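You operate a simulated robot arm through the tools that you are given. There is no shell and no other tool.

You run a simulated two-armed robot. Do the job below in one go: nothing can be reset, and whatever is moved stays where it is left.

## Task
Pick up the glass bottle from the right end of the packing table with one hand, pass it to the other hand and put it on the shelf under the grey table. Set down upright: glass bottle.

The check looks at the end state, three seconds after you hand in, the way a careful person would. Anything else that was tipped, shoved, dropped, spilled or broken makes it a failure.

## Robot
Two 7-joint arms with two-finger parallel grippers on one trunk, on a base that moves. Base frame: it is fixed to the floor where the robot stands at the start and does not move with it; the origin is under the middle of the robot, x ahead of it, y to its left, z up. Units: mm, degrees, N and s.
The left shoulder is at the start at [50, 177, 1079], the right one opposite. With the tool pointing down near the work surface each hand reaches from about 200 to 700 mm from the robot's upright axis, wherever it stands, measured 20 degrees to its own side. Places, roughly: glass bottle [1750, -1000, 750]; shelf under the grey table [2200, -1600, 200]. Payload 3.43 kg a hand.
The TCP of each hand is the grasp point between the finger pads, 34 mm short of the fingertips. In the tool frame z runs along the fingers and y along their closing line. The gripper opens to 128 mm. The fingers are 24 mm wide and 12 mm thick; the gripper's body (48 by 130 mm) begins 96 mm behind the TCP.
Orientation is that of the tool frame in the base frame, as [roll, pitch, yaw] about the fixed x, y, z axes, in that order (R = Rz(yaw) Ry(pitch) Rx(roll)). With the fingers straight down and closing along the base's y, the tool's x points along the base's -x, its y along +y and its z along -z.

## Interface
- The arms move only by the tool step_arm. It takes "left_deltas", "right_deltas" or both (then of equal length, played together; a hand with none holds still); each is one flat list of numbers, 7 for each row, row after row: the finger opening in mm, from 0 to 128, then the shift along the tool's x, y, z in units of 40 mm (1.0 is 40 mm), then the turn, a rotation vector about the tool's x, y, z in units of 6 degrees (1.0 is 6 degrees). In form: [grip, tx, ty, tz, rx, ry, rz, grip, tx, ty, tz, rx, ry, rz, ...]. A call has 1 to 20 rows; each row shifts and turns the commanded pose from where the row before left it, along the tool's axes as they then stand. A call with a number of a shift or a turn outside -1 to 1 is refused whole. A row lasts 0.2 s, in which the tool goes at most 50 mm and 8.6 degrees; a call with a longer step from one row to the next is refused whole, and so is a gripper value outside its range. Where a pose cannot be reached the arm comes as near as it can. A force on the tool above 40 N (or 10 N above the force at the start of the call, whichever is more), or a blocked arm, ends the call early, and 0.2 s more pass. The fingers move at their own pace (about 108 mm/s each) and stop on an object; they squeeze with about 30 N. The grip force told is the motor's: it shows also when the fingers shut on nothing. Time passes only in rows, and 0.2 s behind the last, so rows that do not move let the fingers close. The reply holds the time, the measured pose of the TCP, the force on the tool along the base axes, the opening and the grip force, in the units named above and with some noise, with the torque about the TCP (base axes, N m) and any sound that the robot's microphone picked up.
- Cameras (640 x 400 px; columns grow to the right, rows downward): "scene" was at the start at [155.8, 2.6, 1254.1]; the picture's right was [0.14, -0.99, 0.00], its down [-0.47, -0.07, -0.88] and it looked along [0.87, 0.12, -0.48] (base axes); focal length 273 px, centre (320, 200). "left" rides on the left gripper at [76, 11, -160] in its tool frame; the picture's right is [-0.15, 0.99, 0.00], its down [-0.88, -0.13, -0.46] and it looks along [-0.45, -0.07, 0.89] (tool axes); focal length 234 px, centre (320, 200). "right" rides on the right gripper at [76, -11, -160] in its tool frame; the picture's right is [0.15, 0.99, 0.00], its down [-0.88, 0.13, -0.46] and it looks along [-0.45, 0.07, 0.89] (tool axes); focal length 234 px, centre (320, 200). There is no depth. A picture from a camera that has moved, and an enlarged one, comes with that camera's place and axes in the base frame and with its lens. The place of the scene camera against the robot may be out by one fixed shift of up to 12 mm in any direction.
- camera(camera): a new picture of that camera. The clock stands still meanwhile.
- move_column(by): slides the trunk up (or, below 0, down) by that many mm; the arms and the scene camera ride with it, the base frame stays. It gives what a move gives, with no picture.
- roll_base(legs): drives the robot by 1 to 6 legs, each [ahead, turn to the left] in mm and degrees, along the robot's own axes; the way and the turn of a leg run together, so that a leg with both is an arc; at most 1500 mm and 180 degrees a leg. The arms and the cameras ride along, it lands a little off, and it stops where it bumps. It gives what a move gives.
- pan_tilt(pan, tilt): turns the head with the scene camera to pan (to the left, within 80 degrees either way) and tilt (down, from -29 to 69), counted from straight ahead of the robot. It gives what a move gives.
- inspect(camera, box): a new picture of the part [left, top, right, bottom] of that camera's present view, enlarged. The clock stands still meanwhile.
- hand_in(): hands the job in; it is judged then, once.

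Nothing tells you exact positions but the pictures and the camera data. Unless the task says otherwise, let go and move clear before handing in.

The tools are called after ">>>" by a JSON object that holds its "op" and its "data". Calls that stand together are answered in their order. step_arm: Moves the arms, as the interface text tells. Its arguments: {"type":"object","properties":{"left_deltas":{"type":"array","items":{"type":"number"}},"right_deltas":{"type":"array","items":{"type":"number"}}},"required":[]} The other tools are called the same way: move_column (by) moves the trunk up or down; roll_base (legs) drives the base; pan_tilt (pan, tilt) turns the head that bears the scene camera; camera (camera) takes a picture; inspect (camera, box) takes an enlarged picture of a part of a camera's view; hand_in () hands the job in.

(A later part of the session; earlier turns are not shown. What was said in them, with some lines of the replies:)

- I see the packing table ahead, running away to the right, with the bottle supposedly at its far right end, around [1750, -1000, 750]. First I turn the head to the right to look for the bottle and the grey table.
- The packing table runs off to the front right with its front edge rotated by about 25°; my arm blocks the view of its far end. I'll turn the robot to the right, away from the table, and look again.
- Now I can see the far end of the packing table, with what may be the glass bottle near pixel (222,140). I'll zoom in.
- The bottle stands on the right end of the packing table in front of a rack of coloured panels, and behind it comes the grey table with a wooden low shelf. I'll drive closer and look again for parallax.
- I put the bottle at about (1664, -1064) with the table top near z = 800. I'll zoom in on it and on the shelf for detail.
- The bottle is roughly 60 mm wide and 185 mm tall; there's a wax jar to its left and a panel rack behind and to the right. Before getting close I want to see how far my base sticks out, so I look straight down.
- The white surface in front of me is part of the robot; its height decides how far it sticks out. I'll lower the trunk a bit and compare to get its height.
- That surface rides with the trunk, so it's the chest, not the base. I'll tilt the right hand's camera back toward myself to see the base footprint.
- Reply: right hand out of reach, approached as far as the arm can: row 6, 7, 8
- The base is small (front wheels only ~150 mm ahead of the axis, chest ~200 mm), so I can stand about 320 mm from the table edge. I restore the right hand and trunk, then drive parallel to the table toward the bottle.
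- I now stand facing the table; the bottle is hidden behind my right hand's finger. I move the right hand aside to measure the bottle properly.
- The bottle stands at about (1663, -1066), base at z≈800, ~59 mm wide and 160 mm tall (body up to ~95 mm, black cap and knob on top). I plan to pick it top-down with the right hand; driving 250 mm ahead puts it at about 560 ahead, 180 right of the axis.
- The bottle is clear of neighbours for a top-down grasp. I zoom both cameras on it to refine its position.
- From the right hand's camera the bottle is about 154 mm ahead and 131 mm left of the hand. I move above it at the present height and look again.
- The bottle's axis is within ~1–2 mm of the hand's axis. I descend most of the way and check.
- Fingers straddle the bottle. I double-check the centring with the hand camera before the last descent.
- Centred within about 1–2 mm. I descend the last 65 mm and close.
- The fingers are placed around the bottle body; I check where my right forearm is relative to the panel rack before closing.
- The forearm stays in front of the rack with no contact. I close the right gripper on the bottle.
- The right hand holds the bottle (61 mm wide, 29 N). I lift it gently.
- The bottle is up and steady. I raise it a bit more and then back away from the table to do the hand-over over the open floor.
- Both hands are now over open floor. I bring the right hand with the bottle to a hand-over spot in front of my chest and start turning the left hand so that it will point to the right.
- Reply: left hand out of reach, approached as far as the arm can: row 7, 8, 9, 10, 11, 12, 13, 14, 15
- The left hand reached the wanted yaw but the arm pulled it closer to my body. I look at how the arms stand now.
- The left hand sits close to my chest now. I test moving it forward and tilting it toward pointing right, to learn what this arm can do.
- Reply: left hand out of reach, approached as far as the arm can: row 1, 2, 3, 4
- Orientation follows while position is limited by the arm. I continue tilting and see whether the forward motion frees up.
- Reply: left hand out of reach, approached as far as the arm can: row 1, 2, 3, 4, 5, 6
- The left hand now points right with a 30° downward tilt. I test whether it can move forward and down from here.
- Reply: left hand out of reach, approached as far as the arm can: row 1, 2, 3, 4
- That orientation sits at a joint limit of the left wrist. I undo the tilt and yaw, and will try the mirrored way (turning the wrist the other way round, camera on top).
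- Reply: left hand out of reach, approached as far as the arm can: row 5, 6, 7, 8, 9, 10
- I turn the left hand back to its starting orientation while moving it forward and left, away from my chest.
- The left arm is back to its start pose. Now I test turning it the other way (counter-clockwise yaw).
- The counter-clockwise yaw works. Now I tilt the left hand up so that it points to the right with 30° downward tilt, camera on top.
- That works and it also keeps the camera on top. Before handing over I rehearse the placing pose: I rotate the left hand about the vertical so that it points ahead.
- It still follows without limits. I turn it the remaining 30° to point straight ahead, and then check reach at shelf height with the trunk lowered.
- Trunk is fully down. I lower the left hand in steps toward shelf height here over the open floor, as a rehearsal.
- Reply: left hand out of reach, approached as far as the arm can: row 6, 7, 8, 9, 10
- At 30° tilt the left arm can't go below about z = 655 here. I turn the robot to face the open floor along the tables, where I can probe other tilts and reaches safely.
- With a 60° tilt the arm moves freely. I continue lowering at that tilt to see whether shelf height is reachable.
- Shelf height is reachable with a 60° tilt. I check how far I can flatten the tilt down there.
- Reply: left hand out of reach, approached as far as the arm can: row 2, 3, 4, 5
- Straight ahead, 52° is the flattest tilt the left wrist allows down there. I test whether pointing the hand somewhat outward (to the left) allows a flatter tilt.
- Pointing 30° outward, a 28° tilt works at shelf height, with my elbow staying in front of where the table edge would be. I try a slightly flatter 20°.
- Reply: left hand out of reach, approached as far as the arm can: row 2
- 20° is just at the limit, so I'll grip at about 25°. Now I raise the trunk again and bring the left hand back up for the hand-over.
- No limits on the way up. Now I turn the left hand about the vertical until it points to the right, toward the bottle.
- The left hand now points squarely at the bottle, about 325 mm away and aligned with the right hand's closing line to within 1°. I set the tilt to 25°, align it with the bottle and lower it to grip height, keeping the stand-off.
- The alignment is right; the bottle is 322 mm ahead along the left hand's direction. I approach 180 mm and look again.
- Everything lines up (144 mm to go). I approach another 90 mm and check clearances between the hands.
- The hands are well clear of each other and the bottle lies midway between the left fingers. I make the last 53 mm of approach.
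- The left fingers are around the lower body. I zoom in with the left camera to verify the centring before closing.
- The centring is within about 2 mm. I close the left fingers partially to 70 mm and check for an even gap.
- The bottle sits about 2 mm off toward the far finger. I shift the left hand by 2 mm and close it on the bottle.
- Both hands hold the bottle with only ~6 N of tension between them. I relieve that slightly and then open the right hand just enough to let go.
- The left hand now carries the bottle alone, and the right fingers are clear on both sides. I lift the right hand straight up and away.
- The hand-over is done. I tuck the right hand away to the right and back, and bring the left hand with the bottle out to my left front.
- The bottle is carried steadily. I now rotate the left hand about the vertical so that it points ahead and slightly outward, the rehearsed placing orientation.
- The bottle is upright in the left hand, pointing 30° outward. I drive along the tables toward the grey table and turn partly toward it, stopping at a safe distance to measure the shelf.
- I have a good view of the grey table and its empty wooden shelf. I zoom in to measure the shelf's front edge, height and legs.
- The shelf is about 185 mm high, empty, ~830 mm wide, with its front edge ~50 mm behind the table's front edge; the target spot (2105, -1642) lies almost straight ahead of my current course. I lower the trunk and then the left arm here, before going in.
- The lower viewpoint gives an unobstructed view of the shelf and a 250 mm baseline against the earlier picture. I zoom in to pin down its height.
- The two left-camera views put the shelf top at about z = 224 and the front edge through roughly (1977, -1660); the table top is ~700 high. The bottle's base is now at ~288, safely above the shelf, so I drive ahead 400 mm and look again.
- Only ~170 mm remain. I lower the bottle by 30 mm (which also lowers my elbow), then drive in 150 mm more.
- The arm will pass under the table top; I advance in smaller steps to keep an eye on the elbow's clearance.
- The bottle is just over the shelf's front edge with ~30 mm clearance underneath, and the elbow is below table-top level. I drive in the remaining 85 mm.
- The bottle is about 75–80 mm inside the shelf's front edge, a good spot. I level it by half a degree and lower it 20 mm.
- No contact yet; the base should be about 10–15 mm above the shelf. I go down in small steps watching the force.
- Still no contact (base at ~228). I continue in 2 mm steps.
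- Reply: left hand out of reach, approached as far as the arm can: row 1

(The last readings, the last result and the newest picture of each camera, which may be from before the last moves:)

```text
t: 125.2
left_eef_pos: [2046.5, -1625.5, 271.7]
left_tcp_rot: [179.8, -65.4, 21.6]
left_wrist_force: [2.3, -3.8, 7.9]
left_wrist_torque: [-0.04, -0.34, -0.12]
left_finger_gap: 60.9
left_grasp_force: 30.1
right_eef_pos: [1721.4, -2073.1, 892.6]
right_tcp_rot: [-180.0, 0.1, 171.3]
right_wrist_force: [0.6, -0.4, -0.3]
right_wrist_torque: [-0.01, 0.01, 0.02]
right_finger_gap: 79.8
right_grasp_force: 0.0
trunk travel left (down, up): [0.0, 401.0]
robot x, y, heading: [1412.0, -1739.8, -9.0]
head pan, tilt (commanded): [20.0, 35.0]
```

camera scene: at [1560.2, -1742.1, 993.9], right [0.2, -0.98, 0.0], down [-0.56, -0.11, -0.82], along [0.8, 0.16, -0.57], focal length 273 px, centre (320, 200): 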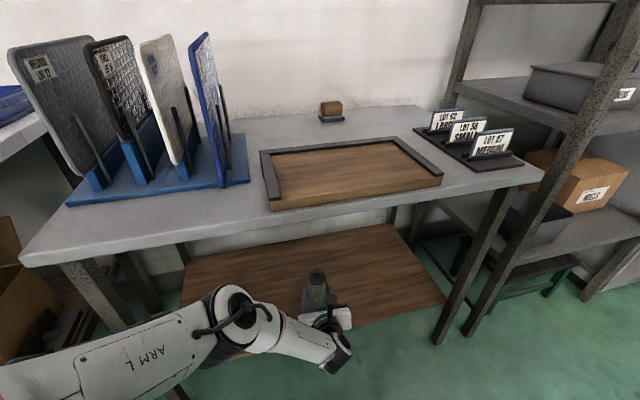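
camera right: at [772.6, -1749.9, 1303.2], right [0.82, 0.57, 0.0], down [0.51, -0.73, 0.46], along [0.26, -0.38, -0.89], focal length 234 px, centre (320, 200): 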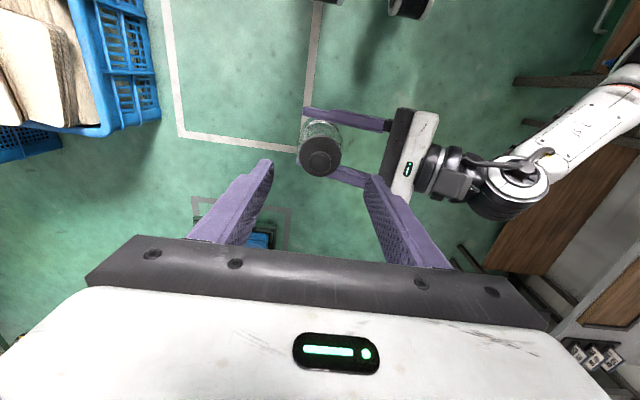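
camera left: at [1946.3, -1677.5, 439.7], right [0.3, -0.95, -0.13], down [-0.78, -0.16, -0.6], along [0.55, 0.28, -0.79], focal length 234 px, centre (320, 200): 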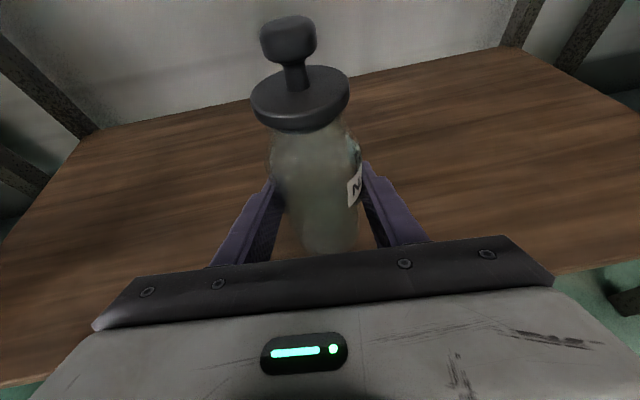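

The bottle has touched down at TCP z≈272 (shelf at ~227), now pressing with about 10 N. I ease off the pressure a little and check that it stands straight.

>>> {"op": "step_arm", "data": {"left_deltas": [20, 0.0453, 0, -0.0212, 0, 0, 0, 20, 0.0226, 0, -0.0106, 0, 0, 0]}}

>>> {"op": "inspect", "data": {"camera": "scene", "box": [240, 230, 400, 340]}}

>>> {"op": "camera", "data": {"camera": "left"}}

```text
t: 125.8
left_eef_pos: [2045.9, -1626.4, 272.1]
left_tcp_rot: [-180.0, -65.3, 21.6]
left_wrist_force: [2.3, -0.2, 5.0]
left_wrist_torque: [0.09, -0.31, -0.01]
left_finger_gap: 60.8
left_grasp_force: 30.2
right_eef_pos: [1721.5, -2072.8, 892.7]
right_tcp_rot: [179.9, 0.1, 171.4]
right_wrist_force: [0.0, 0.2, 0.1]
right_wrist_torque: [-0.04, 0.0, 0.03]
right_finger_gap: 79.7
right_grasp_force: 0.1
trunk travel left (down, up): [0.0, 401.0]
robot x, y, heading: [1414.2, -1736.2, -8.8]
head pan, tilt (commanded): [20.0, 35.0]
```

```text
3.64 times, centred on (320, 285) of scene
camera zoom: at [1559.7, -1742.1, 993.9], right [0.2, -0.98, 0.0], down [-0.56, -0.11, -0.82], along [0.8, 0.16, -0.57], focal length 991 px, centre (320, -109)
```

zoom: 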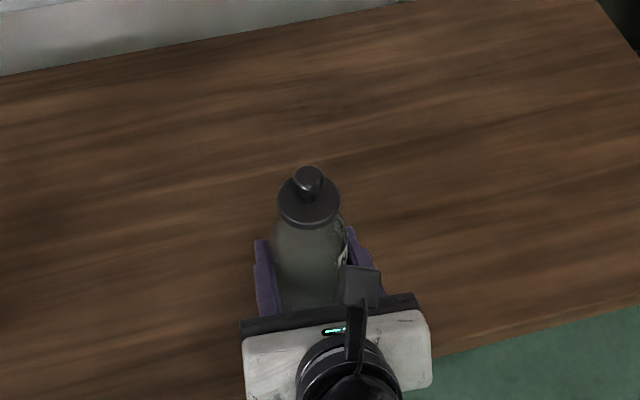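

```text
taken
camera left: at [1944.6, -1678.4, 407.9], right [0.31, -0.94, -0.13], down [-0.78, -0.17, -0.61], along [0.55, 0.29, -0.78], focal length 234 px, centre (320, 200)
```

left: 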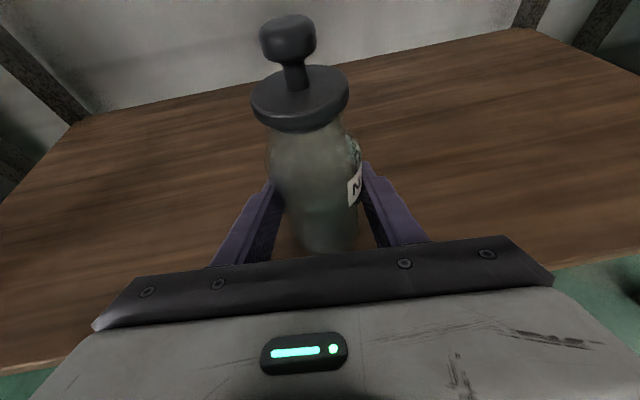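

The bottle stands straight. I take off the remaining pressure and open the fingers slowly.

>>> {"op": "step_arm", "data": {"left_deltas": [20, 0.034, 0, -0.0159, 0, 0, 0, 20, 0, 0, 0, 0, 0, 0]}}

>>> {"op": "step_arm", "data": {"left_deltas": [62, 0, 0, 0, 0, 0, 0, 65, 0, 0, 0, 0, 0, 0, 70, 0, 0, 0, 0, 0, 0, 80, 0, 0, 0, 0, 0, 0, 95, 0, 0, 0, 0, 0, 0]}}

>>> {"op": "camera", "data": {"camera": "left"}}

>>> {"op": "inspect", "data": {"camera": "scene", "box": [240, 230, 400, 340]}}

```text
t: 126.3
left_eef_pos: [2044.3, -1625.6, 271.4]
left_tcp_rot: [179.9, -65.1, 21.5]
left_wrist_force: [0.2, 2.6, 0.1]
left_wrist_torque: [0.08, -0.03, 0.03]
left_finger_gap: 60.6
left_grasp_force: 30.3
right_eef_pos: [1723.0, -2071.7, 892.0]
right_tcp_rot: [179.9, 0.2, 171.3]
right_wrist_force: [0.6, 0.0, 0.2]
right_wrist_torque: [0.02, 0.0, -0.01]
right_finger_gap: 79.9
right_grasp_force: 0.1
trunk travel left (down, up): [0.0, 401.0]
robot x, y, heading: [1409.8, -1738.6, -8.6]
head pan, tilt (commanded): [20.0, 35.0]
```

```text
t: 127.5
left_eef_pos: [2045.2, -1626.6, 274.0]
left_tcp_rot: [-180.0, -65.3, 21.6]
left_wrist_force: [0.6, -0.3, -0.5]
left_wrist_torque: [0.0, 0.01, -0.01]
left_finger_gap: 95.0
left_grasp_force: 0.0
right_eef_pos: [1722.0, -2071.6, 892.4]
right_tcp_rot: [179.9, 0.1, 171.3]
right_wrist_force: [-0.5, 0.0, 0.4]
right_wrist_torque: [0.0, 0.01, 0.01]
right_finger_gap: 80.1
right_grasp_force: 0.0
trunk travel left (down, up): [0.0, 401.0]
robot x, y, heading: [1411.3, -1740.2, -8.5]
head pan, tilt (commanded): [20.0, 35.0]
```

```text
taken
camera left: at [1944.7, -1678.8, 409.2], right [0.31, -0.94, -0.13], down [-0.78, -0.17, -0.61], along [0.55, 0.29, -0.78], focal length 234 px, centre (320, 200)
```

left: 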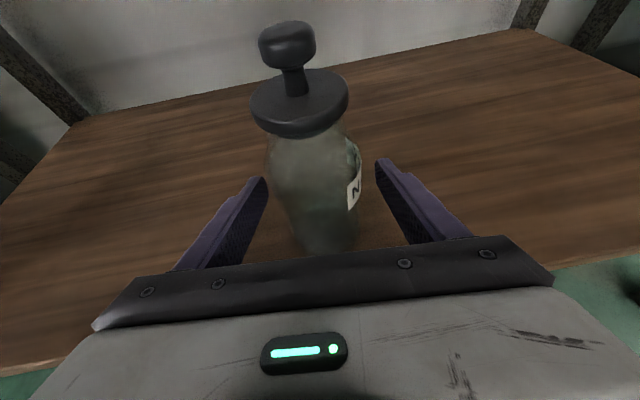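

```text
3.64 times, centred on (320, 285) of scene
camera zoom: at [1560.1, -1742.1, 993.9], right [0.2, -0.98, 0.0], down [-0.56, -0.11, -0.82], along [0.8, 0.16, -0.57], focal length 991 px, centre (320, -109)
```

zoom: 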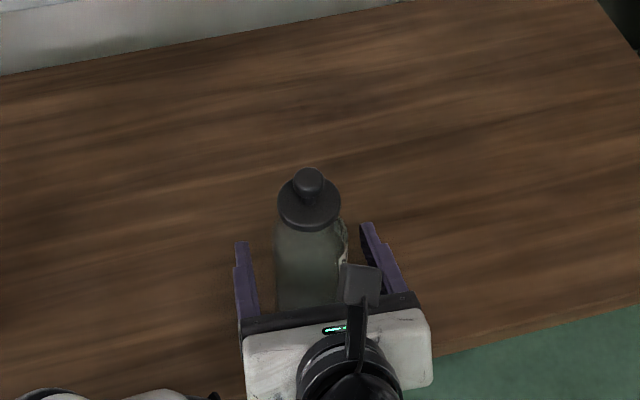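

Released; the bottle stands upright on its own. I back the left hand out along its own direction in small steps, watching for deviations.

>>> {"op": "step_arm", "data": {"left_deltas": [120, 0, 0, 0, 0, 0, 0, 120, -0.106, 0, -0.2265, 0, 0, 0, 120, -0.106, 0, -0.2265, 0, 0, 0]}}

>>> {"op": "camera", "data": {"camera": "left"}}

```text
t: 128.3
left_eef_pos: [2026.8, -1632.6, 273.9]
left_tcp_rot: [179.9, -65.3, 21.6]
left_wrist_force: [0.1, 0.0, -0.3]
left_wrist_torque: [0.0, 0.0, 0.01]
left_finger_gap: 120.1
left_grasp_force: 0.2
right_eef_pos: [1722.5, -2073.7, 893.5]
right_tcp_rot: [179.9, 0.1, 171.2]
right_wrist_force: [0.4, 0.4, -0.1]
right_wrist_torque: [0.01, -0.02, 0.03]
right_finger_gap: 79.7
right_grasp_force: 0.1
trunk travel left (down, up): [0.0, 401.0]
robot x, y, heading: [1412.9, -1741.0, -8.5]
head pan, tilt (commanded): [20.0, 35.0]
```

```text
taken
camera left: at [1925.8, -1685.1, 409.5], right [0.31, -0.94, -0.13], down [-0.78, -0.17, -0.61], along [0.55, 0.29, -0.78], focal length 234 px, centre (320, 200)
```

left: 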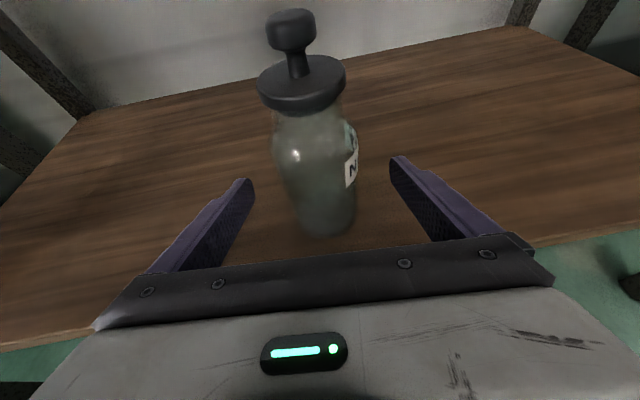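

The hand backs out cleanly. I continue another 80 mm.

>>> {"op": "step_arm", "data": {"left_deltas": [120, -0.2115, 0, -0.453, 0, 0, 0, 120, -0.2115, 0, -0.453, 0, 0, 0, 120, -0.2115, 0, -0.453, 0, 0, 0, 120, -0.2115, 0, -0.453, 0, 0, 0]}}

>>> {"op": "camera", "data": {"camera": "left"}}

>>> {"op": "camera", "data": {"camera": "scene"}}

```text
t: 129.3
left_eef_pos: [1953.1, -1662.3, 271.3]
left_tcp_rot: [179.9, -65.2, 21.5]
left_wrist_force: [0.5, 0.0, -0.5]
left_wrist_torque: [0.0, 0.02, 0.0]
left_finger_gap: 119.8
left_grasp_force: 0.0
right_eef_pos: [1722.4, -2073.0, 891.5]
right_tcp_rot: [179.9, 0.1, 171.3]
right_wrist_force: [0.1, 0.4, 0.2]
right_wrist_torque: [0.0, -0.03, -0.01]
right_finger_gap: 80.1
right_grasp_force: 0.0
trunk travel left (down, up): [0.0, 401.0]
robot x, y, heading: [1409.8, -1738.5, -8.6]
head pan, tilt (commanded): [20.0, 35.0]
```

```text
taken
camera left: at [1851.2, -1714.9, 407.5], right [0.31, -0.94, -0.13], down [-0.78, -0.17, -0.61], along [0.55, 0.29, -0.78], focal length 234 px, centre (320, 200)
```

left: 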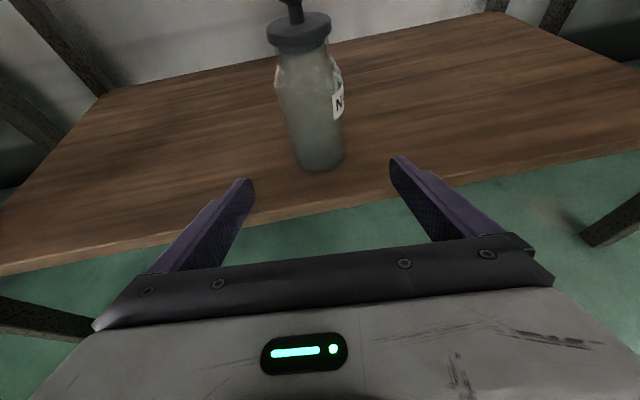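

```text
taken
camera scene: at [1560.1, -1742.1, 993.9], right [0.2, -0.98, 0.0], down [-0.56, -0.11, -0.82], along [0.8, 0.16, -0.57], focal length 273 px, centre (320, 200)
```

scene: 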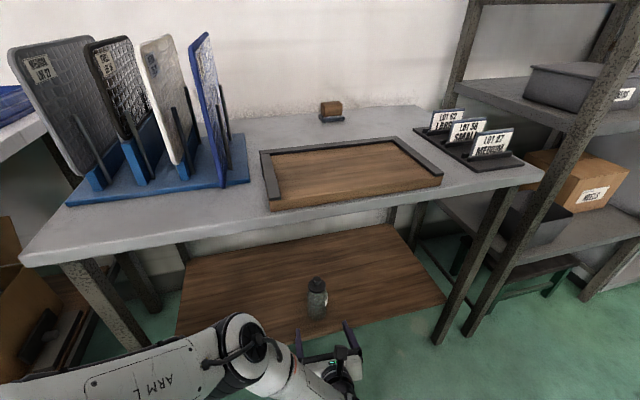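

The bottle stands upright on the shelf and the hand is clear of it. I drive back from the table.

>>> {"op": "roll_base", "data": {"legs": [[-400, 0]]}}

>>> {"op": "camera", "data": {"camera": "scene"}}

>>> {"op": "inspect", "data": {"camera": "scene", "box": [230, 170, 470, 320]}}

```text
t: 131.9
left_eef_pos: [1548.3, -1602.6, 272.0]
left_tcp_rot: [-179.9, -65.3, 21.5]
left_wrist_force: [-0.1, -0.8, 0.4]
left_wrist_torque: [0.03, 0.0, -0.01]
left_finger_gap: 120.0
left_grasp_force: 0.0
right_eef_pos: [1316.3, -2011.9, 891.9]
right_tcp_rot: [179.9, 0.1, 171.1]
right_wrist_force: [-0.2, 0.2, -0.5]
right_wrist_torque: [-0.04, -0.01, 0.01]
right_finger_gap: 80.2
right_grasp_force: 0.0
trunk travel left (down, up): [0.0, 401.0]
robot x, y, heading: [1008.3, -1677.2, -8.4]
head pan, tilt (commanded): [20.0, 35.0]
```

```text
taken
camera scene: at [1156.1, -1680.8, 993.9], right [0.2, -0.98, 0.0], down [-0.56, -0.11, -0.82], along [0.8, 0.16, -0.57], focal length 273 px, centre (320, 200)
```

scene: 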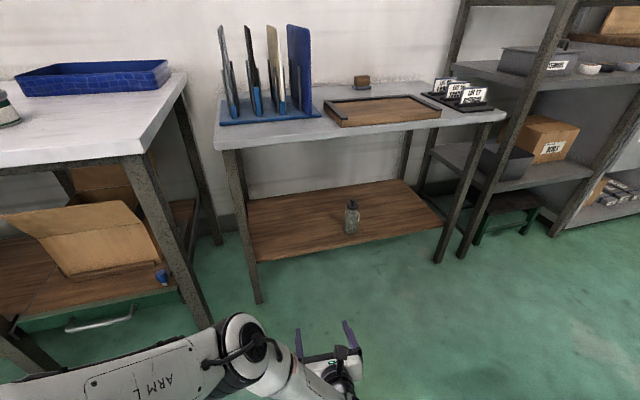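

```text
2.67 times, centred on (350, 245) of scene
camera zoom: at [1156.1, -1680.8, 993.9], right [0.2, -0.98, 0.0], down [-0.56, -0.11, -0.82], along [0.8, 0.16, -0.57], focal length 727 px, centre (240, 80)
```

zoom: 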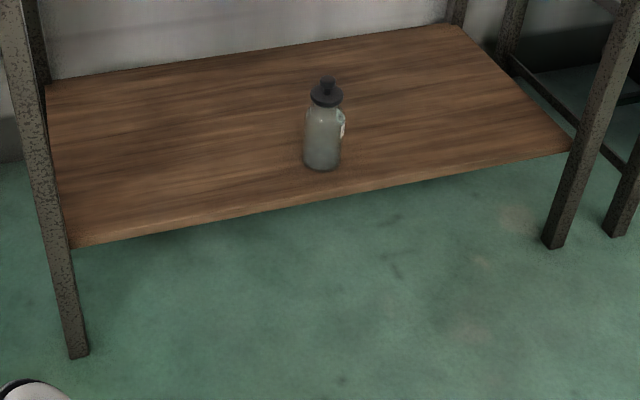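

The bottle stands upright on the shelf under the grey table, both hands are empty and clear, and the rack, tray and other items are where they were. I hand in.

>>> {"op": "hand_in", "data": {}}

```text
The job is handed in.
```

The glass bottle is standing upright on the shelf under the grey table, about 75 mm in from the front edge, and the job is handed in. The hand-in reply gave no verdict.

- **Pick and pass:** the right hand lifted the bottle off the packing table from above. The left hand took it in mid-air over open floor.
- **Placing:** the left hand set it down until the force showed it touching the shelf, then let go. The pictures taken after letting go show it standing straight.
- **Surroundings:** I felt no contact with anything else. The last pictures show the panel rack, blue tray and grey table items in place. I did not take a final picture of the whole packing table.
- **Robot:** both hands are empty, and the robot has backed about 400 mm away from the grey table.
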